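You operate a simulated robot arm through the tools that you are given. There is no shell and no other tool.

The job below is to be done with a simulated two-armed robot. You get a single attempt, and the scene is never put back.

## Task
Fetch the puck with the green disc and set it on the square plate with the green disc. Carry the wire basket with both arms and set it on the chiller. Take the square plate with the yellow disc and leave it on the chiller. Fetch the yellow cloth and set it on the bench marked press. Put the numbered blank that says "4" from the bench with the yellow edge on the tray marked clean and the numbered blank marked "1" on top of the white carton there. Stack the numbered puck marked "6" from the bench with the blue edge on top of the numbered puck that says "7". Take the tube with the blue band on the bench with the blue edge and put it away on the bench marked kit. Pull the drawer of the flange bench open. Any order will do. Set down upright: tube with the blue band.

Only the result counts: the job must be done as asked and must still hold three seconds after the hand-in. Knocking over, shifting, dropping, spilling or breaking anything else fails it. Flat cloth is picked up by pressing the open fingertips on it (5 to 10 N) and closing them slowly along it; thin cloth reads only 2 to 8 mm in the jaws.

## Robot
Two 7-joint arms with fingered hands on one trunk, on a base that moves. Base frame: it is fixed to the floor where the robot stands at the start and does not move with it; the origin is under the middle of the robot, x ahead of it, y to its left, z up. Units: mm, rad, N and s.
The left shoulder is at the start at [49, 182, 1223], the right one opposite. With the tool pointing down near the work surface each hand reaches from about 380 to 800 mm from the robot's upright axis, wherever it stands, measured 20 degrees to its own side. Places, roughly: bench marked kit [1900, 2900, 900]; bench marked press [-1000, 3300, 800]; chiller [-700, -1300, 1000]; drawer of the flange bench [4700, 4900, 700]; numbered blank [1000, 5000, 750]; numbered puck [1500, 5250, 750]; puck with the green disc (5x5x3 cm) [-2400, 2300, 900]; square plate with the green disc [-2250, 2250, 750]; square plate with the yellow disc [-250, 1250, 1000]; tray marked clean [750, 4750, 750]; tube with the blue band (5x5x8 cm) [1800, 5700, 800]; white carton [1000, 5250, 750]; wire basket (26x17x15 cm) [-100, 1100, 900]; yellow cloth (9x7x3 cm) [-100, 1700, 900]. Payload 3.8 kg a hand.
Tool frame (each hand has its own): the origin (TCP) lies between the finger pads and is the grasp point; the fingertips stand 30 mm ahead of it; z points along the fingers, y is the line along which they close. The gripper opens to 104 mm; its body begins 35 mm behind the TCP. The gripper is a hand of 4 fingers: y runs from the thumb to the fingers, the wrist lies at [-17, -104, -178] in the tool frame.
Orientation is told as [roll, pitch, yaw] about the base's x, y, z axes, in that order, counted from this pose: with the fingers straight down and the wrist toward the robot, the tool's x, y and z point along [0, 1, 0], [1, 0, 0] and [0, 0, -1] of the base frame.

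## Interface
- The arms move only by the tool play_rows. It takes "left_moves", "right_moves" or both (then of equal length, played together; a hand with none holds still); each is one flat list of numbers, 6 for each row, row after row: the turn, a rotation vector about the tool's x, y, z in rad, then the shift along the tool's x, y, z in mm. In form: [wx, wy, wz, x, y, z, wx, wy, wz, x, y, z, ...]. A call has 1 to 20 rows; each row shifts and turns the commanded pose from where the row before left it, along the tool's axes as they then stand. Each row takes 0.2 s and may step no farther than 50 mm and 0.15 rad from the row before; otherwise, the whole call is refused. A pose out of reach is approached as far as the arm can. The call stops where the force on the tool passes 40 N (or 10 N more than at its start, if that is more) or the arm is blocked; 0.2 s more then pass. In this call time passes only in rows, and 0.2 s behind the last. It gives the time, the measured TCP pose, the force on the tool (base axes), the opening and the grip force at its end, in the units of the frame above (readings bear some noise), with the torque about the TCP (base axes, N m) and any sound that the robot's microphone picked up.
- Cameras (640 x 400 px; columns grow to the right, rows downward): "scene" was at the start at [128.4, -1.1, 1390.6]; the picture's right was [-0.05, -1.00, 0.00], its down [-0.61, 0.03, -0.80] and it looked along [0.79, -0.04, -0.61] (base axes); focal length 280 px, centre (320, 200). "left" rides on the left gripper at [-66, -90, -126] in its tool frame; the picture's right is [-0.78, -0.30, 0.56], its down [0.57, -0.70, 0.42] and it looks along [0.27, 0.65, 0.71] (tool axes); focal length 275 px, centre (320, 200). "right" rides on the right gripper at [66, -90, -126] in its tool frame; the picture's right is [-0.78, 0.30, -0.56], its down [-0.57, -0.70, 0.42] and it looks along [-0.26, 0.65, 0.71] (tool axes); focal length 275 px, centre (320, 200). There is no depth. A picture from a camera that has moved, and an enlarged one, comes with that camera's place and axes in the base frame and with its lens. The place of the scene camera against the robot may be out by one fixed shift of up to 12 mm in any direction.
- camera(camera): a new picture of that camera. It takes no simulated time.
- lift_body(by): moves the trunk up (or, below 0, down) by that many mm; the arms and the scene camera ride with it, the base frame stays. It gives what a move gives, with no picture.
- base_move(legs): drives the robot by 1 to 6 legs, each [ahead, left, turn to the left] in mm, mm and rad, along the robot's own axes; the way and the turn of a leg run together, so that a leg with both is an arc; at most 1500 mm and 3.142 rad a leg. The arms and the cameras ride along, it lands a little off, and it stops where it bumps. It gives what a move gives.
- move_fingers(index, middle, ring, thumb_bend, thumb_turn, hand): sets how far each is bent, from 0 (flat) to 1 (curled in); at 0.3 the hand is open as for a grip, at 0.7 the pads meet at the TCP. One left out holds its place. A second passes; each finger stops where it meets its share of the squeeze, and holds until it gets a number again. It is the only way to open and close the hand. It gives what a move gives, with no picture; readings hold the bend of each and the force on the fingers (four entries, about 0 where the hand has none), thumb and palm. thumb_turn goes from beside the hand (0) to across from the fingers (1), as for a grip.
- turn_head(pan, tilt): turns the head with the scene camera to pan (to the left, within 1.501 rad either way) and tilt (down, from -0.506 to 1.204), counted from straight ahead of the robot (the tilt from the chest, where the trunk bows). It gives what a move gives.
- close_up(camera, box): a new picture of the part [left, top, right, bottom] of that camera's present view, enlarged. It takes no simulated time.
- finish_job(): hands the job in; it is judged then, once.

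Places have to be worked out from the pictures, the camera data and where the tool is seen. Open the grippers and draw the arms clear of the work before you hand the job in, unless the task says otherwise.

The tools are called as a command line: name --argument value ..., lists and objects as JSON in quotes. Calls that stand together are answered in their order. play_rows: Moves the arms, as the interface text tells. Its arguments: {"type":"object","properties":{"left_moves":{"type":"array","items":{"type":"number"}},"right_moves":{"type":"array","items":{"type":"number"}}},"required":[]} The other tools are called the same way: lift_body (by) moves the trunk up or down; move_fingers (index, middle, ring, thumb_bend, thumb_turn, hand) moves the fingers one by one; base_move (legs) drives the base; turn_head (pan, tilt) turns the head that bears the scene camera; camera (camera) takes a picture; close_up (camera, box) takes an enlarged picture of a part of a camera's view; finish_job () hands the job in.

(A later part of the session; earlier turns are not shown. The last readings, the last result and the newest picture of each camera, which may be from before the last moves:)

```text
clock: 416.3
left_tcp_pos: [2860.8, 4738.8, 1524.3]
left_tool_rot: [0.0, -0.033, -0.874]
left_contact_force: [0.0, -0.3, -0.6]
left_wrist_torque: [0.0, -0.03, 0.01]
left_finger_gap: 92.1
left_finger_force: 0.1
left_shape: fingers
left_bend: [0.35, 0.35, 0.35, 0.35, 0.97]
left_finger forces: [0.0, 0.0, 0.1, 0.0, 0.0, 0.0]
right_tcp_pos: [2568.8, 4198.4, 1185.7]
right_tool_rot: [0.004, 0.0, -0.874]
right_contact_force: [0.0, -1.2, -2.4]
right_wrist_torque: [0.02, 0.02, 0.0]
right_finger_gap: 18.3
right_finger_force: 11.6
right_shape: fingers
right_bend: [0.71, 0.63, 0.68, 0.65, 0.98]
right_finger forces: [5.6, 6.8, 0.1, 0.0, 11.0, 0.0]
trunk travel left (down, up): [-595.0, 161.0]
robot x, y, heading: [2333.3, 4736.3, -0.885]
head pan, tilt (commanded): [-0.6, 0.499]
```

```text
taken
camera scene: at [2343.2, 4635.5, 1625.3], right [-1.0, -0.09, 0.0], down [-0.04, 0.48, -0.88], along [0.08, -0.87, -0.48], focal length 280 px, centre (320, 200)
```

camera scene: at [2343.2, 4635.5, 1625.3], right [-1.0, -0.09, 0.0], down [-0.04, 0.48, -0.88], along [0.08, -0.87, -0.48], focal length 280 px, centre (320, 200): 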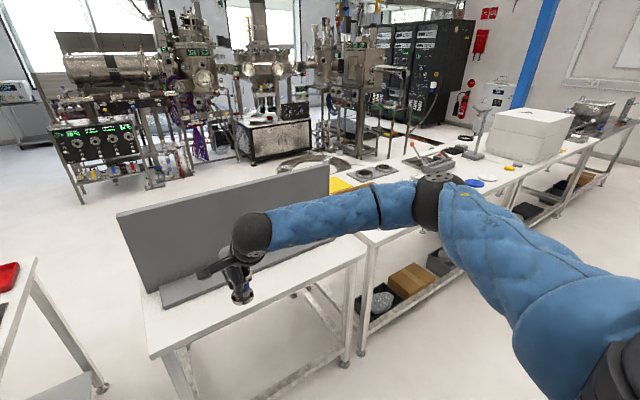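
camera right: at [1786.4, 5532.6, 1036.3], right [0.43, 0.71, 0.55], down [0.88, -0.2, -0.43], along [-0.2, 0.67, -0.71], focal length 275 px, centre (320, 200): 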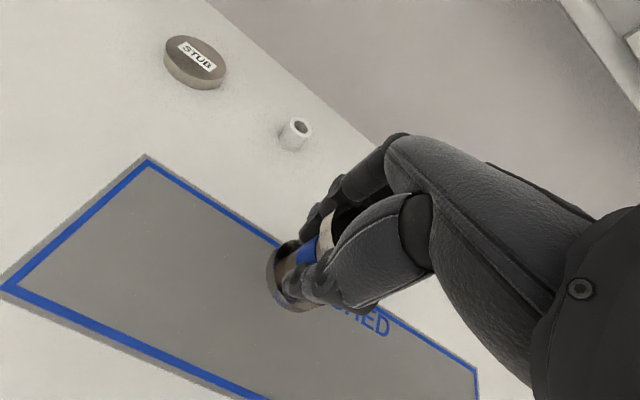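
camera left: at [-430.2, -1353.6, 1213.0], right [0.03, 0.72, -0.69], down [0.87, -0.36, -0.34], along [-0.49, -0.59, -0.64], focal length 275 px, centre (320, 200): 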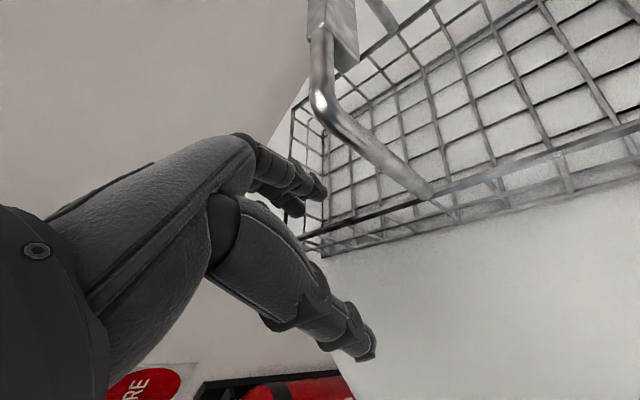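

The grip force dropped a little during the turn. I check the tube in the hand and tighten.

move_fingers --hand "right" --index 0.78 --middle 0.78 --ring 0.7 --thumb_bend 0.78

camera --camera "right"

close_up --camera "scene" --box '[200, 220, 300, 320]'

```text
clock: 417.3
left_tcp_pos: [2859.7, 4738.4, 1524.4]
left_tool_rot: [0.0, -0.032, -0.874]
left_contact_force: [-0.2, -0.4, -0.5]
left_wrist_torque: [-0.03, -0.02, -0.01]
left_finger_gap: 92.4
left_finger_force: 0.1
left_shape: fingers
left_bend: [0.35, 0.35, 0.35, 0.35, 0.97]
left_finger forces: [0.0, 0.1, 0.1, 0.0, 0.0, 0.1]
right_tcp_pos: [2569.7, 4199.1, 1185.4]
right_tool_rot: [0.005, -0.001, -0.875]
right_contact_force: [0.1, -0.6, -4.5]
right_wrist_torque: [0.02, -0.08, -0.04]
right_finger_gap: 13.4
right_finger_force: 16.5
right_shape: fingers
right_bend: [0.73, 0.64, 0.7, 0.64, 0.98]
right_finger forces: [8.4, 9.2, 0.0, 0.0, 15.3, 0.0]
trunk travel left (down, up): [-595.0, 161.0]
robot x, y, heading: [2326.3, 4732.9, -0.885]
head pan, tilt (commanded): [-0.6, 0.499]
```

```text
taken
camera right: at [2561.3, 4309.8, 1310.7], right [-0.41, -0.73, 0.55], down [-0.89, 0.17, -0.43], along [0.22, -0.67, -0.71], focal length 275 px, centre (320, 200)
```

right: 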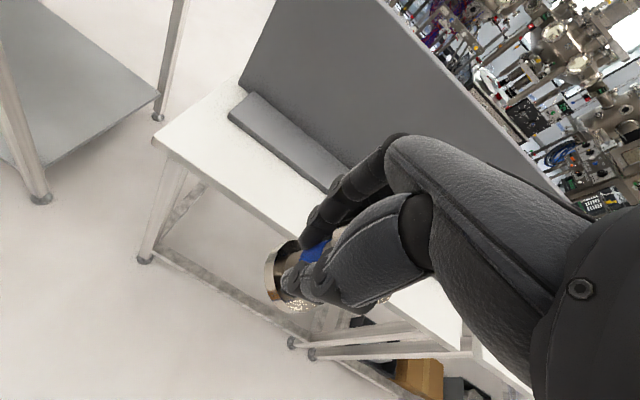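

```text
4.00 times, centred on (250, 270) of scene
camera zoom: at [2343.1, 4635.5, 1625.3], right [-1.0, -0.09, 0.0], down [-0.04, 0.48, -0.88], along [0.08, -0.87, -0.48], focal length 1118 px, centre (600, -80)
```

zoom: 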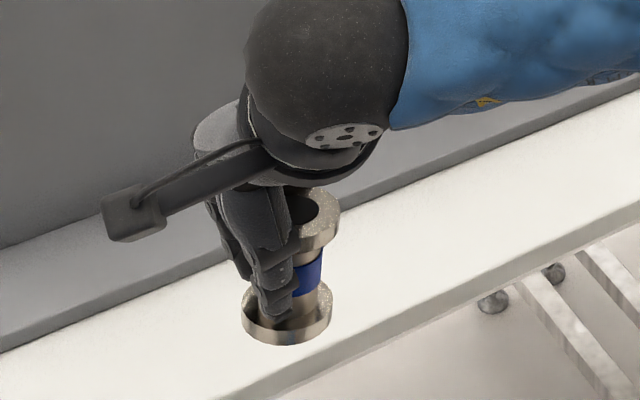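

The tube is held, slightly off-centre between index and middle. I drive right along the aisle to get in front of the kit bench area and look.

base_move --legs '[[0, -1100, -0.03]]'

turn_head --pan -0.3 --tilt 0.6

camera --camera "scene"

camera --camera "right"

```text
clock: 422.9
left_tcp_pos: [1987.5, 4034.9, 1524.4]
left_tool_rot: [-0.001, -0.031, -0.925]
left_contact_force: [1.1, 0.0, 0.3]
left_wrist_torque: [-0.04, -0.01, 0.01]
left_finger_gap: 92.3
left_finger_force: 0.0
left_shape: fingers
left_bend: [0.35, 0.35, 0.35, 0.35, 0.97]
left_finger forces: [0.0, 0.0, 0.0, 0.0, 0.0, 0.1]
right_tcp_pos: [1667.8, 3509.3, 1185.5]
right_tool_rot: [0.005, -0.001, -0.926]
right_contact_force: [0.1, 0.3, -2.2]
right_wrist_torque: [-0.04, -0.05, 0.0]
right_finger_gap: 13.5
right_finger_force: 16.9
right_shape: fingers
right_bend: [0.73, 0.64, 0.7, 0.64, 0.98]
right_finger forces: [8.6, 9.3, 0.0, 0.0, 15.3, 0.0]
trunk travel left (down, up): [-595.0, 161.0]
robot x, y, heading: [1457.6, 4054.2, -0.938]
head pan, tilt (commanded): [-0.6, 0.499]
```

```text
clock: 423.8
left_tcp_pos: [1986.8, 4033.3, 1524.4]
left_tool_rot: [-0.002, -0.032, -0.925]
left_contact_force: [0.2, -0.5, 0.3]
left_wrist_torque: [0.02, 0.01, -0.03]
left_finger_gap: 91.9
left_finger_force: 0.0
left_shape: fingers
left_bend: [0.35, 0.35, 0.35, 0.35, 0.97]
left_finger forces: [0.0, 0.0, 0.0, 0.1, 0.0, 0.0]
right_tcp_pos: [1666.1, 3510.5, 1185.4]
right_tool_rot: [0.005, -0.001, -0.927]
right_contact_force: [0.0, -0.9, -2.5]
right_wrist_torque: [0.01, -0.04, 0.01]
right_finger_gap: 13.2
right_finger_force: 16.3
right_shape: fingers
right_bend: [0.73, 0.64, 0.7, 0.64, 0.98]
right_finger forces: [8.5, 9.1, 0.1, 0.1, 15.3, 0.0]
trunk travel left (down, up): [-595.0, 161.0]
robot x, y, heading: [1462.8, 4057.3, -0.937]
head pan, tilt (commanded): [-0.3, 0.6]
```

```text
taken
camera scene: at [1490.4, 3963.8, 1616.2], right [-0.94, -0.33, 0.0], down [-0.18, 0.53, -0.82], along [0.27, -0.78, -0.57], focal length 280 px, centre (320, 200)
```

scene: 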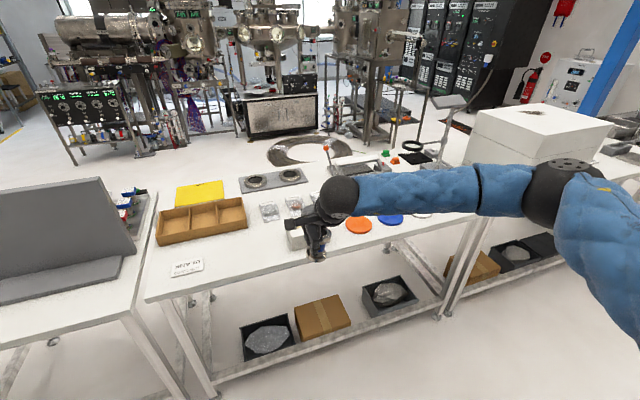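

```text
taken
camera right: at [1665.8, 3620.1, 1310.6], right [-0.44, -0.7, 0.55], down [-0.88, 0.22, -0.43], along [0.18, -0.68, -0.71], focal length 275 px, centre (320, 200)
```

right: 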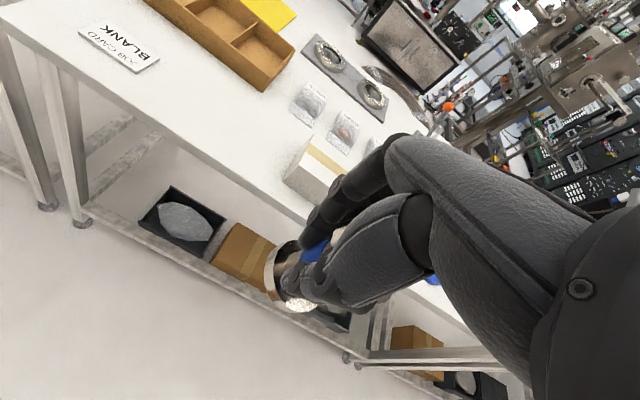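

This bench (tray, bags, discs) matches the kit bench's location. There's a free spot near its rear edge at about (1998, 3378). I drive there.

base_move --legs '[[290, 130, 0]]'

turn_head --pan 0 --tilt 0.75

camera --camera "scene"

camera --camera "right"

```text
clock: 425.9
left_tcp_pos: [2262.7, 3888.1, 1523.5]
left_tool_rot: [0.001, -0.033, -0.919]
left_contact_force: [0.3, 0.4, 0.4]
left_wrist_torque: [-0.01, 0.05, 0.0]
left_finger_gap: 91.9
left_finger_force: 0.1
left_shape: fingers
left_bend: [0.35, 0.35, 0.35, 0.35, 0.97]
left_finger forces: [0.1, 0.1, 0.1, 0.0, 0.0, 0.0]
right_tcp_pos: [1944.5, 3361.8, 1185.6]
right_tool_rot: [0.002, 0.001, -0.923]
right_contact_force: [0.0, -0.8, -3.7]
right_wrist_torque: [0.0, -0.03, 0.02]
right_finger_gap: 13.6
right_finger_force: 16.7
right_shape: fingers
right_bend: [0.73, 0.64, 0.7, 0.64, 0.98]
right_finger forces: [8.5, 9.2, 0.1, 0.0, 15.3, 0.0]
trunk travel left (down, up): [-595.0, 161.0]
robot x, y, heading: [1734.8, 3906.4, -0.928]
head pan, tilt (commanded): [-0.3, 0.6]
```

```text
clock: 426.6
left_tcp_pos: [2262.2, 3889.2, 1524.0]
left_tool_rot: [0.001, -0.034, -0.92]
left_contact_force: [0.0, -0.1, -0.5]
left_wrist_torque: [0.04, -0.01, -0.01]
left_finger_gap: 92.2
left_finger_force: 0.1
left_shape: fingers
left_bend: [0.35, 0.35, 0.35, 0.35, 0.97]
left_finger forces: [0.0, 0.0, 0.1, 0.0, 0.0, 0.0]
right_tcp_pos: [1945.3, 3362.8, 1184.4]
right_tool_rot: [0.004, 0.001, -0.923]
right_contact_force: [0.0, -0.4, -3.3]
right_wrist_torque: [0.03, -0.03, 0.02]
right_finger_gap: 13.5
right_finger_force: 16.4
right_shape: fingers
right_bend: [0.73, 0.64, 0.7, 0.64, 0.98]
right_finger forces: [8.5, 9.2, 0.1, 0.0, 15.3, 0.1]
trunk travel left (down, up): [-595.0, 161.0]
robot x, y, heading: [1732.7, 3901.8, -0.931]
head pan, tilt (commanded): [0.0, 0.75]
```

```text
taken
camera scene: at [1785.6, 3832.7, 1603.3], right [-0.8, -0.6, 0.0], down [-0.41, 0.55, -0.73], along [0.44, -0.59, -0.68], focal length 280 px, centre (320, 200)
```

scene: 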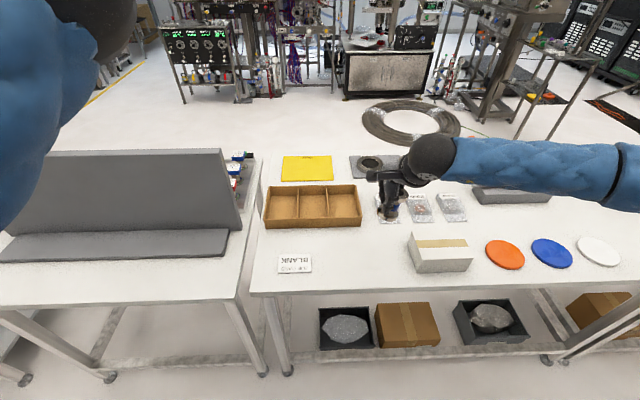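

```text
taken
camera right: at [1942.6, 3473.0, 1310.6], right [-0.44, -0.71, 0.55], down [-0.88, 0.21, -0.43], along [0.18, -0.67, -0.71], focal length 275 px, centre (320, 200)
```

right: 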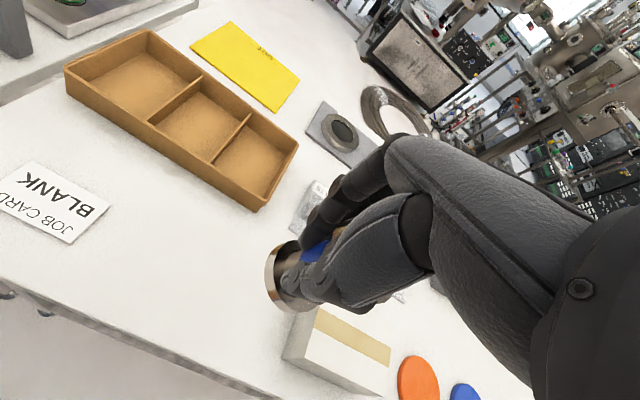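

The free spot at (2005, 3375) has about 170 mm clearance all round. I move the tube over it and lower the trunk.

play_rows --right_moves '[0, 0, 0, 28, 13, 0, 0, 0, 0, 27, 13, 0]'

lift_body --by -190

camera --camera "right"

close_up --camera "scene" --box '[270, 160, 450, 310]'

```text
clock: 427.2
left_tcp_pos: [2263.2, 3887.8, 1524.2]
left_tool_rot: [-0.003, -0.033, -0.92]
left_contact_force: [-1.1, 0.2, -0.8]
left_wrist_torque: [0.0, -0.01, -0.02]
left_finger_gap: 91.9
left_finger_force: 0.0
left_shape: fingers
left_bend: [0.35, 0.35, 0.35, 0.35, 0.97]
left_finger forces: [0.1, 0.1, 0.0, 0.1, 0.1, 0.1]
right_tcp_pos: [2006.6, 3375.0, 1186.9]
right_tool_rot: [0.004, -0.001, -0.922]
right_contact_force: [0.6, -0.2, -3.3]
right_wrist_torque: [-0.04, -0.03, 0.02]
right_finger_gap: 13.2
right_finger_force: 16.5
right_shape: fingers
right_bend: [0.73, 0.64, 0.7, 0.65, 0.98]
right_finger forces: [8.4, 9.1, 0.2, 0.1, 15.1, 0.0]
trunk travel left (down, up): [-595.0, 161.0]
robot x, y, heading: [1733.9, 3905.2, -0.936]
head pan, tilt (commanded): [0.0, 0.75]
```

```text
clock: 429.3
left_tcp_pos: [2261.0, 3887.9, 1335.8]
left_tool_rot: [-0.001, -0.035, -0.92]
left_contact_force: [0.4, 0.3, 0.0]
left_wrist_torque: [-0.01, 0.03, -0.01]
left_finger_gap: 92.3
left_finger_force: 0.1
left_shape: fingers
left_bend: [0.35, 0.35, 0.35, 0.35, 0.97]
left_finger forces: [0.1, 0.0, 0.1, 0.0, 0.0, 0.0]
right_tcp_pos: [2004.2, 3374.2, 996.7]
right_tool_rot: [0.004, 0.0, -0.922]
right_contact_force: [0.2, 0.8, -2.7]
right_wrist_torque: [0.02, -0.03, -0.04]
right_finger_gap: 13.4
right_finger_force: 16.4
right_shape: fingers
right_bend: [0.74, 0.64, 0.7, 0.65, 0.98]
right_finger forces: [8.4, 9.0, 0.2, 0.1, 15.0, 0.0]
trunk travel left (down, up): [-405.0, 351.0]
robot x, y, heading: [1737.2, 3906.8, -0.934]
head pan, tilt (commanded): [0.0, 0.75]
```

```text
taken
camera right: at [2002.2, 3485.6, 1121.3], right [-0.44, -0.71, 0.55], down [-0.88, 0.21, -0.43], along [0.18, -0.68, -0.71], focal length 275 px, centre (320, 200)
```

right: 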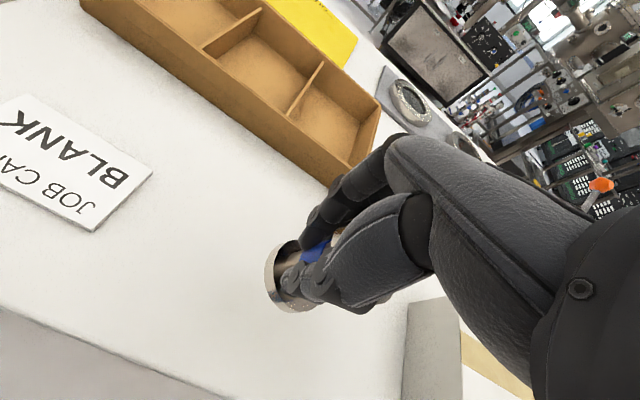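

```text
2.67 times, centred on (360, 235) of scene
camera zoom: at [1801.2, 3812.1, 1412.6], right [-0.8, -0.6, 0.0], down [-0.41, 0.55, -0.73], along [0.44, -0.59, -0.68], focal length 746 px, centre (213, 107)
```

zoom: 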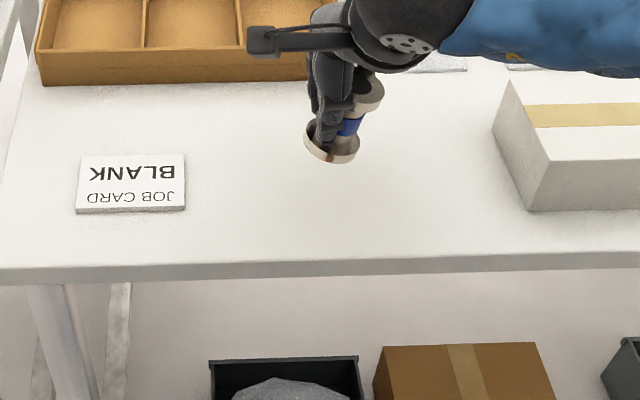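

The tube looks tilted in the grip. I zoom in to measure its tilt before setting it down.

close_up --camera "scene" --box '[340, 170, 430, 230]'

close_up --camera "right" --box '[250, 200, 390, 330]'

```text
6.67 times, centred on (385, 200) of scene
camera zoom: at [1801.2, 3812.1, 1412.6], right [-0.8, -0.6, 0.0], down [-0.41, 0.55, -0.73], along [0.44, -0.59, -0.68], focal length 1864 px, centre (-113, 200)
```

zoom: 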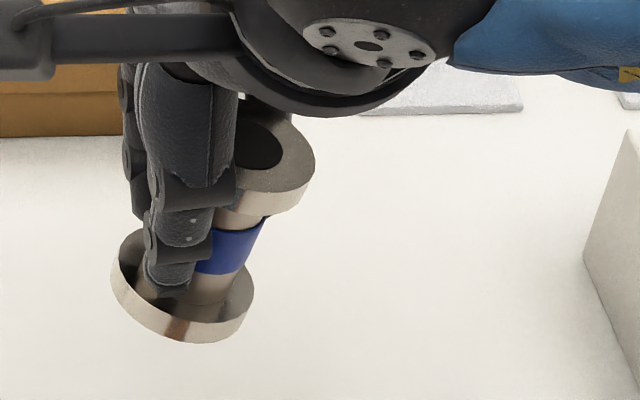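

```text
3.08 times, centred on (320, 265) of right
camera zoom: at [2002.2, 3485.6, 1121.3], right [-0.44, -0.71, 0.55], down [-0.88, 0.21, -0.43], along [0.18, -0.68, -0.71], focal length 847 px, centre (320, 0)
```

zoom: 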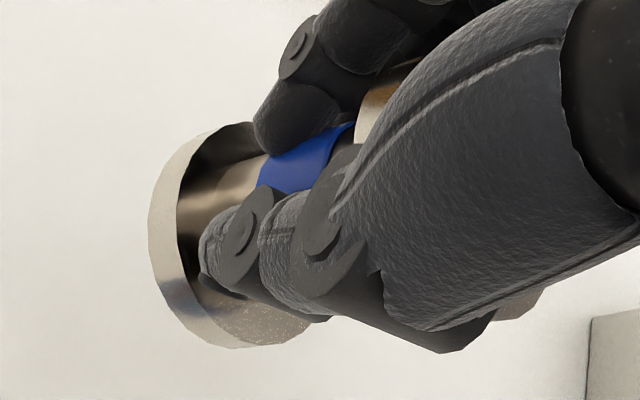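

The tube has pivoted about 12° in the grip (bottom to the left). I rotate the hand −0.218 rad about its y axis to bring the tube vertical, then check.

play_rows --right_moves '[0, -0.073, 0, 0, 0, 0, 0, -0.073, 0, 0, 0, 0, 0, -0.072, 0, 0, 0, 0]'

close_up --camera "scene" --box '[340, 170, 430, 230]'

close_up --camera "right" --box '[200, 180, 420, 350]'

```text
clock: 430.1
left_tcp_pos: [2262.1, 3887.5, 1333.6]
left_tool_rot: [0.001, -0.033, -0.92]
left_contact_force: [-0.6, 0.3, 0.0]
left_wrist_torque: [-0.06, 0.03, 0.01]
left_finger_gap: 92.3
left_finger_force: 0.1
left_shape: fingers
left_bend: [0.35, 0.35, 0.35, 0.35, 0.97]
left_finger forces: [0.1, 0.0, 0.0, 0.0, 0.0, 0.0]
right_tcp_pos: [2005.4, 3374.1, 995.0]
right_tool_rot: [-0.216, 0.001, -0.922]
right_contact_force: [-0.1, -0.5, -2.7]
right_wrist_torque: [0.03, -0.05, -0.03]
right_finger_gap: 13.3
right_finger_force: 16.7
right_shape: fingers
right_bend: [0.74, 0.64, 0.7, 0.65, 0.97]
right_finger forces: [8.7, 9.0, 0.2, 0.0, 15.2, 0.1]
trunk travel left (down, up): [-405.0, 351.0]
robot x, y, heading: [1733.9, 3904.0, -0.933]
head pan, tilt (commanded): [0.0, 0.75]
```

```text
6.67 times, centred on (385, 200) of scene
camera zoom: at [1801.9, 3812.0, 1412.4], right [-0.8, -0.6, 0.0], down [-0.41, 0.55, -0.73], along [0.44, -0.59, -0.68], focal length 1864 px, centre (-113, 200)
```

zoom: 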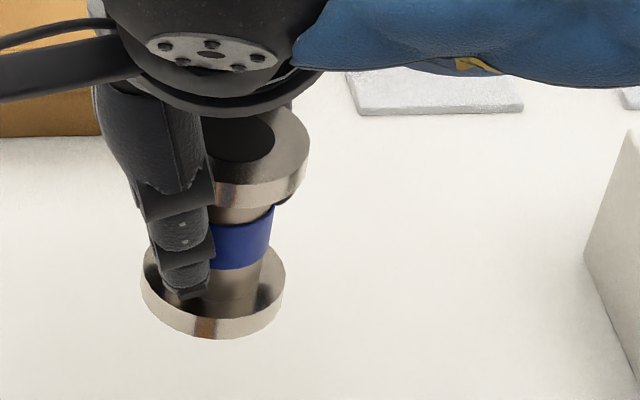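

```text
2.35 times, centred on (310, 265) of right
camera zoom: at [2023.1, 3500.6, 1103.0], right [-0.33, -0.62, 0.71], down [-0.94, 0.17, -0.29], along [0.06, -0.77, -0.64], focal length 648 px, centre (344, 47)
```

zoom: 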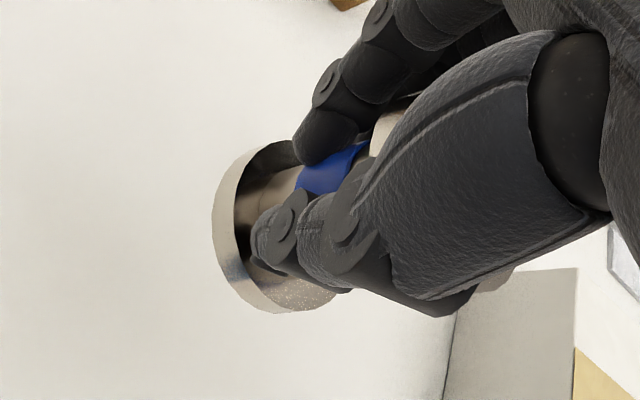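

The tube is now nearly vertical. I lower it straight down toward the bench.

play_rows --right_moves '[0, 0, 0, 3.2, 0, 14.7, 0, 0, 0, 3.2, 0, 14.7, 0, 0, 0, 3.2, 0, 14.7]'

play_rows --right_moves '[0, 0, 0, 1.1, 0, 4.9, 0, 0, 0, 0.9, 0, 3.9]'

close_up --camera "scene" --box '[330, 180, 430, 260]'

```text
clock: 430.9
left_tcp_pos: [2260.3, 3888.2, 1333.0]
left_tool_rot: [0.0, -0.031, -0.919]
left_contact_force: [-0.4, 0.1, -0.7]
left_wrist_torque: [-0.02, 0.0, 0.02]
left_finger_gap: 92.1
left_finger_force: 0.1
left_shape: fingers
left_bend: [0.35, 0.35, 0.35, 0.35, 0.97]
left_finger forces: [0.2, 0.0, 0.0, 0.1, 0.1, 0.0]
right_tcp_pos: [2004.1, 3374.7, 950.5]
right_tool_rot: [-0.215, 0.0, -0.923]
right_contact_force: [-0.3, 0.1, -2.9]
right_wrist_torque: [0.0, -0.05, -0.03]
right_finger_gap: 13.0
right_finger_force: 16.6
right_shape: fingers
right_bend: [0.74, 0.64, 0.7, 0.65, 0.97]
right_finger forces: [8.6, 9.0, 0.2, 0.0, 15.1, 0.1]
trunk travel left (down, up): [-405.0, 351.0]
robot x, y, heading: [1733.1, 3908.9, -0.931]
head pan, tilt (commanded): [0.0, 0.75]
```

```text
clock: 431.5
left_tcp_pos: [2262.7, 3888.1, 1334.9]
left_tool_rot: [-0.001, -0.034, -0.919]
left_contact_force: [-0.3, 0.6, -1.0]
left_wrist_torque: [0.0, 0.01, 0.01]
left_finger_gap: 91.9
left_finger_force: 0.1
left_shape: fingers
left_bend: [0.35, 0.35, 0.35, 0.35, 0.97]
left_finger forces: [0.0, 0.0, 0.0, 0.0, 0.1, 0.0]
right_tcp_pos: [2004.7, 3374.6, 943.2]
right_tool_rot: [-0.214, -0.001, -0.921]
right_contact_force: [-0.6, 0.0, -2.6]
right_wrist_torque: [0.03, -0.09, 0.01]
right_finger_gap: 13.1
right_finger_force: 16.8
right_shape: fingers
right_bend: [0.74, 0.64, 0.7, 0.65, 0.97]
right_finger forces: [8.6, 9.0, 0.2, 0.0, 15.1, 0.0]
trunk travel left (down, up): [-405.0, 351.0]
robot x, y, heading: [1733.2, 3903.3, -0.931]
head pan, tilt (commanded): [0.0, 0.75]
```

```text
5.00 times, centred on (380, 220) of scene
camera zoom: at [1801.5, 3811.9, 1412.4], right [-0.8, -0.6, 0.0], down [-0.41, 0.55, -0.73], along [0.44, -0.59, -0.68], focal length 1398 px, centre (20, 100)
```

zoom: 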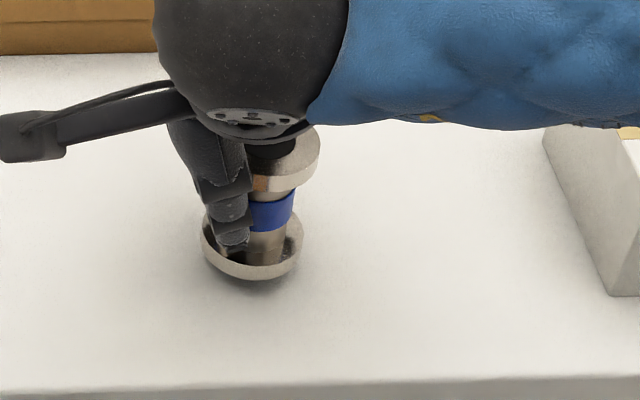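

play_rows --right_moves '[0, 0, 0, 0.6, 0, 2.9, 0, 0, 0, 0.6, 0, 2.9]'

play_rows --right_moves '[0, 0, 0, 0.4, 0, 2, 0, 0, 0, 0.4, 0, 2]'

```text
clock: 432.1
left_tcp_pos: [2261.4, 3888.7, 1333.6]
left_tool_rot: [0.0, -0.033, -0.919]
left_contact_force: [-1.5, 0.4, 0.7]
left_wrist_torque: [0.04, -0.02, 0.01]
left_finger_gap: 91.9
left_finger_force: 0.0
left_shape: fingers
left_bend: [0.35, 0.35, 0.35, 0.35, 0.97]
left_finger forces: [0.1, 0.0, 0.0, 0.1, 0.0, 0.0]
right_tcp_pos: [2005.3, 3373.9, 936.0]
right_tool_rot: [-0.215, 0.0, -0.919]
right_contact_force: [0.5, 1.1, -2.6]
right_wrist_torque: [0.0, -0.02, 0.0]
right_finger_gap: 13.4
right_finger_force: 16.9
right_shape: fingers
right_bend: [0.74, 0.64, 0.7, 0.65, 0.97]
right_finger forces: [8.6, 8.9, 0.2, 0.0, 15.1, 0.0]
trunk travel left (down, up): [-405.0, 351.0]
robot x, y, heading: [1734.4, 3907.5, -0.936]
head pan, tilt (commanded): [0.0, 0.75]
```

```text
clock: 432.7
left_tcp_pos: [2261.2, 3889.1, 1333.2]
left_tool_rot: [0.0, -0.034, -0.919]
left_contact_force: [0.1, 0.3, -0.2]
left_wrist_torque: [-0.01, 0.0, 0.02]
left_finger_gap: 92.2
left_finger_force: 0.1
left_shape: fingers
left_bend: [0.35, 0.35, 0.35, 0.35, 0.97]
left_finger forces: [0.1, 0.0, 0.1, 0.1, 0.0, 0.1]
right_tcp_pos: [2004.1, 3376.5, 931.3]
right_tool_rot: [-0.214, 0.0, -0.922]
right_contact_force: [-0.2, 1.0, -2.5]
right_wrist_torque: [0.02, -0.04, -0.02]
right_finger_gap: 13.0
right_finger_force: 16.5
right_shape: fingers
right_bend: [0.74, 0.64, 0.7, 0.65, 0.97]
right_finger forces: [8.6, 9.1, 0.3, 0.0, 15.1, 0.0]
trunk travel left (down, up): [-405.0, 351.0]
robot x, y, heading: [1735.9, 3908.6, -0.936]
head pan, tilt (commanded): [0.0, 0.75]
```

play_rows --right_moves '[0, 0, 0, 0.4, 0, 2, 0, 0, 0, 0.4, 0, 2]'

play_rows --right_moves '[0, 0, 0, 0.4, 0, 2]'

close_up --camera "scene" --box '[330, 180, 430, 260]'

```text
clock: 433.3
left_tcp_pos: [2260.7, 3888.7, 1333.8]
left_tool_rot: [-0.002, -0.037, -0.922]
left_contact_force: [-0.5, 0.5, -0.2]
left_wrist_torque: [0.03, -0.03, 0.02]
left_finger_gap: 92.1
left_finger_force: 0.1
left_shape: fingers
left_bend: [0.35, 0.35, 0.35, 0.35, 0.97]
left_finger forces: [0.0, 0.0, 0.1, 0.1, 0.0, 0.0]
right_tcp_pos: [2005.4, 3375.3, 930.1]
right_tool_rot: [-0.215, -0.002, -0.921]
right_contact_force: [-0.5, -0.1, 4.6]
right_wrist_torque: [-0.06, -0.01, 0.0]
right_finger_gap: 12.6
right_finger_force: 18.7
right_shape: fingers
right_bend: [0.74, 0.64, 0.7, 0.65, 0.97]
right_finger forces: [9.4, 9.9, 0.1, 0.0, 17.8, 0.0]
trunk travel left (down, up): [-405.0, 351.0]
robot x, y, heading: [1734.4, 3906.7, -0.93]
head pan, tilt (commanded): [0.0, 0.75]
```

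```text
clock: 433.7
left_tcp_pos: [2261.2, 3890.4, 1334.4]
left_tool_rot: [-0.001, -0.035, -0.918]
left_contact_force: [-0.7, 0.2, -0.1]
left_wrist_torque: [0.0, 0.0, 0.0]
left_finger_gap: 92.1
left_finger_force: 0.1
left_shape: fingers
left_bend: [0.35, 0.35, 0.35, 0.35, 0.97]
left_finger forces: [0.0, 0.0, 0.0, 0.1, 0.0, 0.0]
right_tcp_pos: [2004.8, 3375.1, 928.2]
right_tool_rot: [-0.212, -0.006, -0.92]
right_contact_force: [-1.2, 1.3, 15.0]
right_wrist_torque: [-0.04, 0.06, 0.0]
right_finger_gap: 12.9
right_finger_force: 20.3
right_shape: fingers
right_bend: [0.74, 0.64, 0.7, 0.65, 0.97]
right_finger forces: [10.4, 11.1, 0.2, 0.1, 19.0, 0.0]
trunk travel left (down, up): [-405.0, 351.0]
robot x, y, heading: [1733.5, 3911.3, -0.933]
head pan, tilt (commanded): [0.0, 0.75]
```

```text
5.00 times, centred on (380, 220) of scene
camera zoom: at [1800.6, 3813.8, 1412.8], right [-0.8, -0.6, 0.0], down [-0.41, 0.55, -0.73], along [0.44, -0.59, -0.68], focal length 1398 px, centre (20, 100)
```

zoom: 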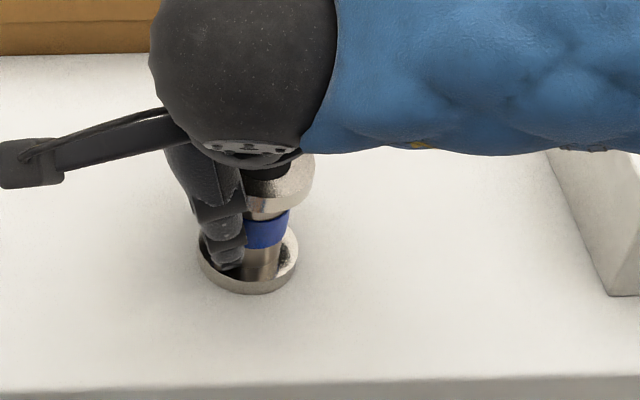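

The tube stands on the bench (15 N). I ease up 1.5 mm and release gradually.

play_rows --right_moves '[0, 0, 0, -0.3, 0, -1.5]'

move_fingers --hand "right" --index 0.6 --middle 0.58 --ring 0.6 --thumb_bend 0.58

close_up --camera "scene" --box '[330, 180, 430, 260]'

```text
clock: 434.1
left_tcp_pos: [2260.5, 3890.3, 1335.2]
left_tool_rot: [-0.002, -0.034, -0.92]
left_contact_force: [-0.1, -0.8, -0.6]
left_wrist_torque: [0.01, 0.01, -0.05]
left_finger_gap: 92.0
left_finger_force: 0.0
left_shape: fingers
left_bend: [0.35, 0.35, 0.35, 0.35, 0.97]
left_finger forces: [0.0, 0.0, 0.0, 0.1, 0.0, 0.1]
right_tcp_pos: [2005.7, 3375.4, 929.2]
right_tool_rot: [-0.215, -0.005, -0.921]
right_contact_force: [1.2, -0.3, 14.6]
right_wrist_torque: [-0.15, 0.01, 0.03]
right_finger_gap: 12.8
right_finger_force: 20.9
right_shape: fingers
right_bend: [0.74, 0.64, 0.7, 0.65, 0.97]
right_finger forces: [11.8, 11.8, 0.2, 0.1, 17.5, 0.1]
trunk travel left (down, up): [-405.0, 351.0]
robot x, y, heading: [1734.8, 3904.4, -0.932]
head pan, tilt (commanded): [0.0, 0.75]
```

```text
clock: 435.1
left_tcp_pos: [2261.6, 3889.5, 1333.7]
left_tool_rot: [0.001, -0.034, -0.919]
left_contact_force: [0.0, 0.1, 0.4]
left_wrist_torque: [-0.03, 0.01, -0.01]
left_finger_gap: 92.2
left_finger_force: 0.0
left_shape: fingers
left_bend: [0.35, 0.35, 0.35, 0.35, 0.97]
left_finger forces: [0.0, 0.0, 0.0, 0.0, 0.1, 0.0]
right_tcp_pos: [2004.7, 3376.0, 926.3]
right_tool_rot: [-0.215, 0.001, -0.922]
right_contact_force: [0.3, -0.7, 0.4]
right_wrist_torque: [-0.02, 0.01, 0.0]
right_finger_gap: 31.0
right_finger_force: 0.1
right_shape: fingers
right_bend: [0.6, 0.57, 0.6, 0.57, 0.98]
right_finger forces: [0.0, 0.0, 0.0, 0.0, 0.0, 0.0]
trunk travel left (down, up): [-405.0, 351.0]
robot x, y, heading: [1735.0, 3909.0, -0.929]
head pan, tilt (commanded): [0.0, 0.75]
```

```text
5.00 times, centred on (380, 220) of scene
camera zoom: at [1801.3, 3812.2, 1412.5], right [-0.8, -0.6, 0.0], down [-0.41, 0.55, -0.73], along [0.44, -0.59, -0.68], focal length 1398 px, centre (20, 100)
```

zoom: 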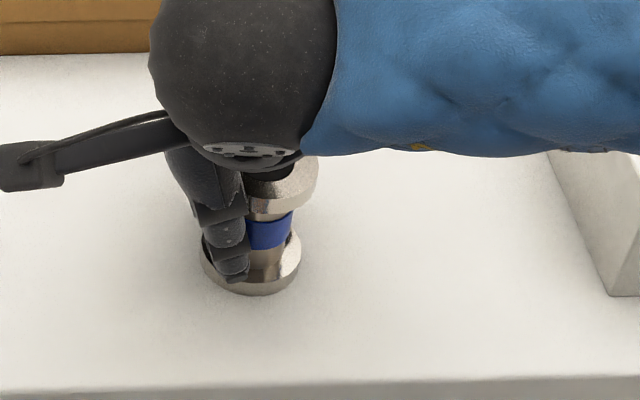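

The tube stands free and upright. I open fully and raise the hand straight up.

move_fingers --hand "right" --index 0.32 --middle 0.32 --ring 0.32 --thumb_bend 0.32

play_rows --right_moves '[0, 0, 0, -3.2, 0, -14.7, 0, 0, 0, -6.4, 0, -29.3, 0, 0, 0, -8.6, 0, -39, 0, 0, 0, -8.6, 0, -39]'

camera --camera "scene"

camera --camera "right"

```text
clock: 436.1
left_tcp_pos: [2261.1, 3889.1, 1333.9]
left_tool_rot: [-0.002, -0.032, -0.92]
left_contact_force: [0.1, 0.6, -0.4]
left_wrist_torque: [0.0, 0.02, -0.01]
left_finger_gap: 92.2
left_finger_force: 0.1
left_shape: fingers
left_bend: [0.35, 0.35, 0.35, 0.35, 0.97]
left_finger forces: [0.1, 0.1, 0.1, 0.0, 0.0, 0.0]
right_tcp_pos: [2005.5, 3373.9, 926.7]
right_tool_rot: [-0.216, 0.0, -0.922]
right_contact_force: [-0.1, -0.6, 0.3]
right_wrist_torque: [-0.03, 0.01, 0.01]
right_finger_gap: 99.3
right_finger_force: 0.0
right_shape: fingers
right_bend: [0.32, 0.32, 0.32, 0.32, 0.95]
right_finger forces: [0.0, 0.1, 0.1, 0.0, 0.1, 0.0]
trunk travel left (down, up): [-405.0, 351.0]
robot x, y, heading: [1728.7, 3909.7, -0.931]
head pan, tilt (commanded): [0.0, 0.75]
```

```text
clock: 437.1
left_tcp_pos: [2262.1, 3888.9, 1333.8]
left_tool_rot: [-0.002, -0.036, -0.92]
left_contact_force: [0.1, -0.4, 0.5]
left_wrist_torque: [0.0, -0.02, 0.01]
left_finger_gap: 92.3
left_finger_force: 0.0
left_shape: fingers
left_bend: [0.35, 0.35, 0.35, 0.35, 0.97]
left_finger forces: [0.0, 0.1, 0.1, 0.0, 0.0, 0.0]
right_tcp_pos: [2001.2, 3375.7, 1054.0]
right_tool_rot: [-0.214, 0.001, -0.921]
right_contact_force: [-0.2, -0.6, -0.1]
right_wrist_torque: [0.0, -0.01, 0.01]
right_finger_gap: 99.6
right_finger_force: 0.0
right_shape: fingers
right_bend: [0.32, 0.32, 0.32, 0.32, 0.95]
right_finger forces: [0.0, 0.1, 0.0, 0.0, 0.0, 0.0]
trunk travel left (down, up): [-405.0, 351.0]
robot x, y, heading: [1735.4, 3911.2, -0.933]
head pan, tilt (commanded): [0.0, 0.75]
```

```text
taken
camera scene: at [1801.2, 3812.6, 1412.5], right [-0.8, -0.6, 0.0], down [-0.41, 0.55, -0.73], along [0.44, -0.59, -0.68], focal length 280 px, centre (320, 200)
```

scene: 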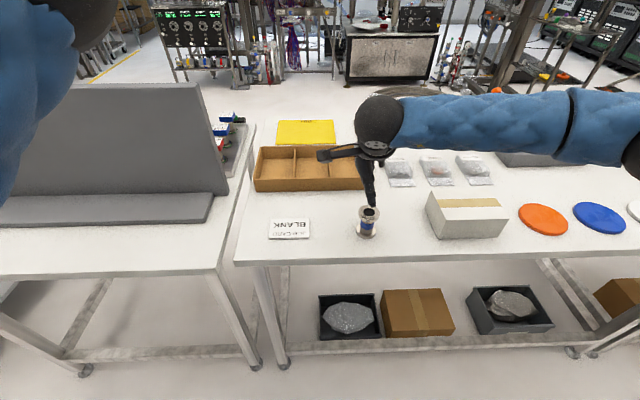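

```text
taken
camera right: at [2018.7, 3500.9, 1162.4], right [-0.33, -0.62, 0.71], down [-0.94, 0.16, -0.29], along [0.07, -0.77, -0.64], focal length 275 px, centre (320, 200)
```

right: 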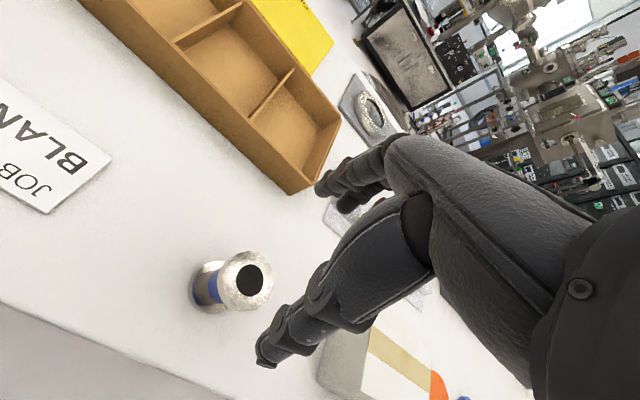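

The tube stands upright on the kit bench. I restore the hand orientation, raise, back into the aisle, and look for the flange bench to the left.

play_rows --right_moves '[0, 0.073, 0, 0, 0, 0, 0, 0.073, 0, 0, 0, 0, 0, 0.072, 0, 0, 0, 0]'

lift_body --by 180

base_move --legs '[[-180, 0, 0]]'

turn_head --pan 1.2 --tilt 0.4

camera --camera "scene"

```text
clock: 437.9
left_tcp_pos: [2260.9, 3888.0, 1335.1]
left_tool_rot: [0.0, -0.033, -0.919]
left_contact_force: [-0.1, 0.4, 0.3]
left_wrist_torque: [0.04, 0.0, 0.0]
left_finger_gap: 92.2
left_finger_force: 0.1
left_shape: fingers
left_bend: [0.35, 0.35, 0.35, 0.35, 0.97]
left_finger forces: [0.0, 0.1, 0.0, 0.1, 0.0, 0.0]
right_tcp_pos: [2001.4, 3373.9, 1053.9]
right_tool_rot: [0.005, 0.001, -0.922]
right_contact_force: [0.8, 0.3, -0.1]
right_wrist_torque: [0.0, -0.04, -0.01]
right_finger_gap: 99.6
right_finger_force: 0.1
right_shape: fingers
right_bend: [0.32, 0.32, 0.32, 0.32, 0.95]
right_finger forces: [0.1, 0.0, 0.0, 0.1, 0.0, 0.0]
trunk travel left (down, up): [-405.0, 351.0]
robot x, y, heading: [1732.4, 3903.8, -0.934]
head pan, tilt (commanded): [0.0, 0.75]
```

```text
clock: 439.9
left_tcp_pos: [2261.3, 3889.1, 1513.8]
left_tool_rot: [0.002, -0.032, -0.919]
left_contact_force: [0.6, -0.1, -0.5]
left_wrist_torque: [0.0, 0.03, 0.01]
left_finger_gap: 92.1
left_finger_force: 0.0
left_shape: fingers
left_bend: [0.35, 0.35, 0.35, 0.35, 0.97]
left_finger forces: [0.0, 0.0, 0.0, 0.0, 0.0, 0.0]
right_tcp_pos: [2004.3, 3374.6, 1231.3]
right_tool_rot: [0.005, 0.0, -0.921]
right_contact_force: [0.0, 0.0, -0.1]
right_wrist_torque: [-0.01, -0.02, -0.02]
right_finger_gap: 99.6
right_finger_force: 0.1
right_shape: fingers
right_bend: [0.32, 0.32, 0.32, 0.32, 0.95]
right_finger forces: [0.0, 0.1, 0.0, 0.0, 0.0, 0.1]
trunk travel left (down, up): [-585.0, 171.0]
robot x, y, heading: [1737.1, 3905.8, -0.932]
head pan, tilt (commanded): [0.0, 0.75]
```

```text
clock: 441.4
left_tcp_pos: [2154.5, 4028.1, 1514.3]
left_tool_rot: [-0.002, -0.033, -0.928]
left_contact_force: [-0.8, 0.7, 0.2]
left_wrist_torque: [-0.03, -0.02, -0.01]
left_finger_gap: 92.1
left_finger_force: 0.1
left_shape: fingers
left_bend: [0.35, 0.35, 0.35, 0.35, 0.97]
left_finger forces: [0.0, 0.0, 0.0, 0.1, 0.0, 0.1]
right_tcp_pos: [1894.3, 3517.0, 1232.4]
right_tool_rot: [0.004, 0.0, -0.929]
right_contact_force: [-0.3, 0.0, -0.4]
right_wrist_torque: [0.01, 0.01, 0.0]
right_finger_gap: 99.4
right_finger_force: 0.0
right_shape: fingers
right_bend: [0.32, 0.32, 0.32, 0.32, 0.95]
right_finger forces: [0.1, 0.2, 0.1, 0.0, 0.1, 0.0]
trunk travel left (down, up): [-585.0, 171.0]
robot x, y, heading: [1629.4, 4055.5, -0.941]
head pan, tilt (commanded): [0.0, 0.75]
```

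```text
clock: 442.8
left_tcp_pos: [2155.4, 4027.7, 1514.7]
left_tool_rot: [-0.002, -0.032, -0.926]
left_contact_force: [-0.3, 1.1, -0.2]
left_wrist_torque: [0.0, 0.03, 0.0]
left_finger_gap: 92.2
left_finger_force: 0.1
left_shape: fingers
left_bend: [0.35, 0.35, 0.35, 0.35, 0.97]
left_finger forces: [0.0, 0.1, 0.0, 0.1, 0.1, 0.1]
right_tcp_pos: [1893.9, 3516.8, 1232.5]
right_tool_rot: [0.003, -0.001, -0.929]
right_contact_force: [1.1, 0.1, 0.1]
right_wrist_torque: [0.02, 0.03, 0.02]
right_finger_gap: 99.5
right_finger_force: 0.0
right_shape: fingers
right_bend: [0.32, 0.32, 0.32, 0.32, 0.95]
right_finger forces: [0.0, 0.1, 0.0, 0.1, 0.0, 0.1]
trunk travel left (down, up): [-585.0, 171.0]
robot x, y, heading: [1628.9, 4048.3, -0.937]
head pan, tilt (commanded): [1.201, 0.4]
```

```text
taken
camera scene: at [1719.8, 4066.9, 1624.4], right [0.26, -0.97, 0.0], down [-0.38, -0.1, -0.92], along [0.89, 0.24, -0.39], focal length 280 px, centre (320, 200)
```

scene: 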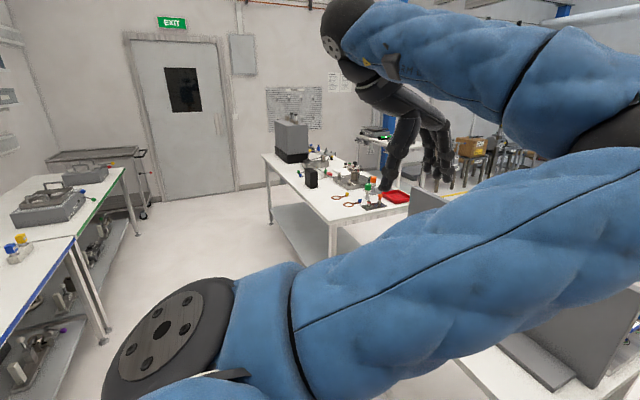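

The last bench of the front row near the door should be the flange bench. I drive left along the aisle to get a closer look.

base_move --legs '[[0, 1400, 0.03]]'

turn_head --pan 0.7 --tilt 0.5

camera --camera "scene"

```text
clock: 449.9
left_tcp_pos: [3283.9, 4918.5, 1514.6]
left_tool_rot: [-0.002, -0.034, -0.881]
left_contact_force: [0.7, -0.2, 0.2]
left_wrist_torque: [-0.01, 0.02, 0.02]
left_finger_gap: 92.1
left_finger_force: 0.1
left_shape: fingers
left_bend: [0.35, 0.35, 0.35, 0.35, 0.97]
left_finger forces: [0.0, 0.0, 0.0, 0.0, 0.0, 0.0]
right_tcp_pos: [3046.4, 4395.6, 1231.3]
right_tool_rot: [0.004, 0.0, -0.883]
right_contact_force: [0.5, 0.9, -0.7]
right_wrist_torque: [0.01, 0.01, 0.0]
right_finger_gap: 99.3
right_finger_force: 0.0
right_shape: fingers
right_bend: [0.32, 0.32, 0.32, 0.32, 0.95]
right_finger forces: [0.0, 0.1, 0.0, 0.0, 0.0, 0.1]
trunk travel left (down, up): [-585.0, 171.0]
robot x, y, heading: [2757.1, 4917.1, -0.893]
head pan, tilt (commanded): [1.201, 0.4]
```

```text
clock: 450.8
left_tcp_pos: [3284.6, 4919.5, 1513.8]
left_tool_rot: [-0.002, -0.033, -0.883]
left_contact_force: [-0.1, 1.3, 0.7]
left_wrist_torque: [-0.04, -0.04, 0.01]
left_finger_gap: 92.1
left_finger_force: 0.1
left_shape: fingers
left_bend: [0.35, 0.35, 0.35, 0.35, 0.97]
left_finger forces: [0.1, 0.1, 0.1, 0.0, 0.0, 0.1]
right_tcp_pos: [3047.3, 4396.1, 1231.9]
right_tool_rot: [0.003, 0.0, -0.882]
right_contact_force: [0.7, -0.8, -0.3]
right_wrist_torque: [-0.04, 0.0, -0.01]
right_finger_gap: 99.3
right_finger_force: 0.0
right_shape: fingers
right_bend: [0.32, 0.32, 0.32, 0.32, 0.95]
right_finger forces: [0.0, 0.0, 0.0, 0.1, 0.0, 0.0]
trunk travel left (down, up): [-585.0, 171.0]
robot x, y, heading: [2757.2, 4920.3, -0.893]
head pan, tilt (commanded): [0.7, 0.499]
```

```text
taken
camera scene: at [2848.1, 4892.3, 1615.3], right [-0.19, -0.98, 0.0], down [-0.47, 0.09, -0.88], along [0.86, -0.17, -0.48], focal length 280 px, centre (320, 200)
```

scene: 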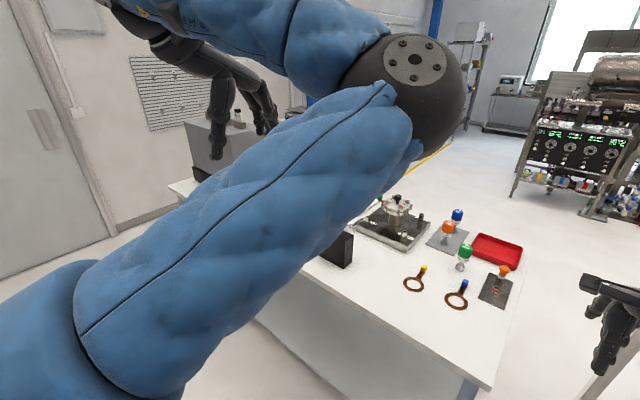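

The left arm blocks the view, so I turn to face along the aisle toward the door and look ahead.

base_move --legs '[[0, 0, 1.553]]'

turn_head --pan -0.3 --tilt 0.4

camera --camera "scene"

```text
clock: 455.0
left_tcp_pos: [2774.8, 5444.0, 1514.4]
left_tool_rot: [0.0, -0.033, 0.649]
left_contact_force: [0.8, 0.4, 0.1]
left_wrist_torque: [0.01, 0.02, -0.02]
left_finger_gap: 92.2
left_finger_force: 0.1
left_shape: fingers
left_bend: [0.35, 0.35, 0.35, 0.35, 0.97]
left_finger forces: [0.0, 0.0, 0.1, 0.1, 0.0, 0.0]
right_tcp_pos: [3288.4, 5189.0, 1231.7]
right_tool_rot: [0.003, -0.001, 0.648]
right_contact_force: [-0.5, 1.1, 0.0]
right_wrist_torque: [0.02, -0.02, -0.02]
right_finger_gap: 99.6
right_finger_force: 0.1
right_shape: fingers
right_bend: [0.32, 0.32, 0.32, 0.32, 0.95]
right_finger forces: [0.0, 0.0, 0.1, 0.0, 0.0, 0.0]
trunk travel left (down, up): [-585.0, 171.0]
robot x, y, heading: [2757.5, 4917.7, 0.638]
head pan, tilt (commanded): [0.7, 0.499]
```

```text
clock: 456.2
left_tcp_pos: [2775.9, 5444.6, 1513.8]
left_tool_rot: [0.0, -0.035, 0.65]
left_contact_force: [0.1, -0.8, -1.0]
left_wrist_torque: [0.03, -0.01, -0.02]
left_finger_gap: 92.0
left_finger_force: 0.1
left_shape: fingers
left_bend: [0.35, 0.35, 0.35, 0.35, 0.97]
left_finger forces: [0.1, 0.0, 0.0, 0.0, 0.0, 0.0]
right_tcp_pos: [3287.8, 5187.2, 1232.1]
right_tool_rot: [0.004, 0.001, 0.651]
right_contact_force: [0.3, 0.9, 0.6]
right_wrist_torque: [-0.02, -0.03, -0.02]
right_finger_gap: 99.4
right_finger_force: 0.0
right_shape: fingers
right_bend: [0.32, 0.32, 0.32, 0.32, 0.95]
right_finger forces: [0.0, 0.0, 0.0, 0.1, 0.0, 0.0]
trunk travel left (down, up): [-585.0, 171.0]
robot x, y, heading: [2754.0, 4917.6, 0.644]
head pan, tilt (commanded): [-0.3, 0.4]
```

```text
taken
camera scene: at [2848.7, 4959.7, 1624.4], right [0.33, -0.94, 0.0], down [-0.37, -0.13, -0.92], along [0.87, 0.31, -0.39], focal length 280 px, centre (320, 200)
```

scene: 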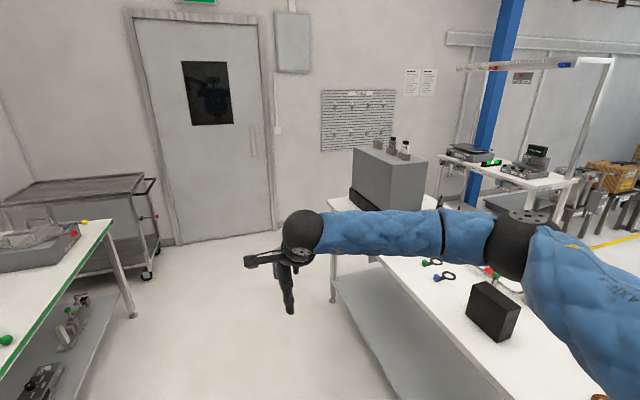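

The aisle continues to the door, with space around the flange bench's far end. I drive forward 1500 mm.

base_move --legs '[[1450, 60, 0.01]]'

turn_head --pan -0.9 --tilt 0.6

camera --camera "scene"

```text
clock: 463.3
left_tcp_pos: [3858.0, 6347.8, 1512.9]
left_tool_rot: [-0.003, -0.033, 0.669]
left_contact_force: [1.1, -0.9, 0.0]
left_wrist_torque: [0.0, 0.03, -0.04]
left_finger_gap: 92.2
left_finger_force: 0.1
left_shape: fingers
left_bend: [0.35, 0.35, 0.35, 0.35, 0.97]
left_finger forces: [0.0, 0.1, 0.0, 0.1, 0.0, 0.1]
right_tcp_pos: [4375.2, 6100.2, 1232.3]
right_tool_rot: [0.004, 0.001, 0.667]
right_contact_force: [0.2, 0.4, -0.1]
right_wrist_torque: [-0.01, -0.02, -0.03]
right_finger_gap: 99.5
right_finger_force: 0.0
right_shape: fingers
right_bend: [0.32, 0.32, 0.32, 0.32, 0.95]
right_finger forces: [0.0, 0.0, 0.0, 0.1, 0.0, 0.0]
trunk travel left (down, up): [-585.0, 171.0]
robot x, y, heading: [3844.4, 5824.3, 0.657]
head pan, tilt (commanded): [-0.3, 0.4]
```

```text
clock: 464.3
left_tcp_pos: [3856.1, 6348.6, 1514.1]
left_tool_rot: [-0.003, -0.032, 0.668]
left_contact_force: [0.3, -0.3, 0.7]
left_wrist_torque: [0.01, 0.0, 0.02]
left_finger_gap: 92.4
left_finger_force: 0.0
left_shape: fingers
left_bend: [0.35, 0.35, 0.35, 0.35, 0.97]
left_finger forces: [0.1, 0.0, 0.1, 0.0, 0.0, 0.1]
right_tcp_pos: [4374.5, 6100.4, 1232.2]
right_tool_rot: [0.004, -0.001, 0.666]
right_contact_force: [-0.2, 0.6, 0.1]
right_wrist_torque: [0.03, -0.03, -0.01]
right_finger_gap: 99.6
right_finger_force: 0.0
right_shape: fingers
right_bend: [0.32, 0.32, 0.32, 0.32, 0.95]
right_finger forces: [0.0, 0.2, 0.0, 0.0, 0.0, 0.0]
trunk travel left (down, up): [-585.0, 171.0]
robot x, y, heading: [3847.8, 5824.3, 0.658]
head pan, tilt (commanded): [-0.901, 0.6]
```

```text
taken
camera scene: at [3938.6, 5810.6, 1606.2], right [-0.24, -0.97, 0.0], down [-0.55, 0.14, -0.83], along [0.8, -0.2, -0.56], focal length 280 px, centre (320, 200)
```

scene: 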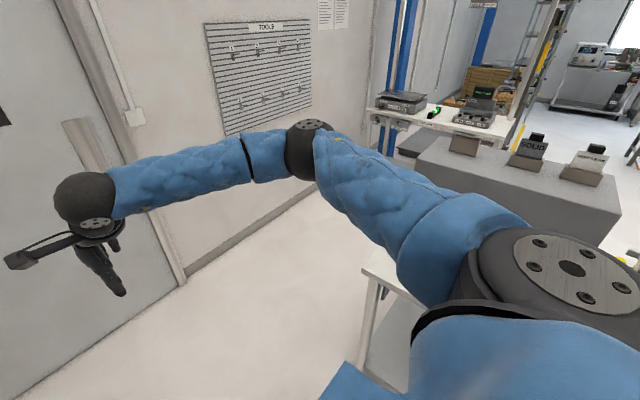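

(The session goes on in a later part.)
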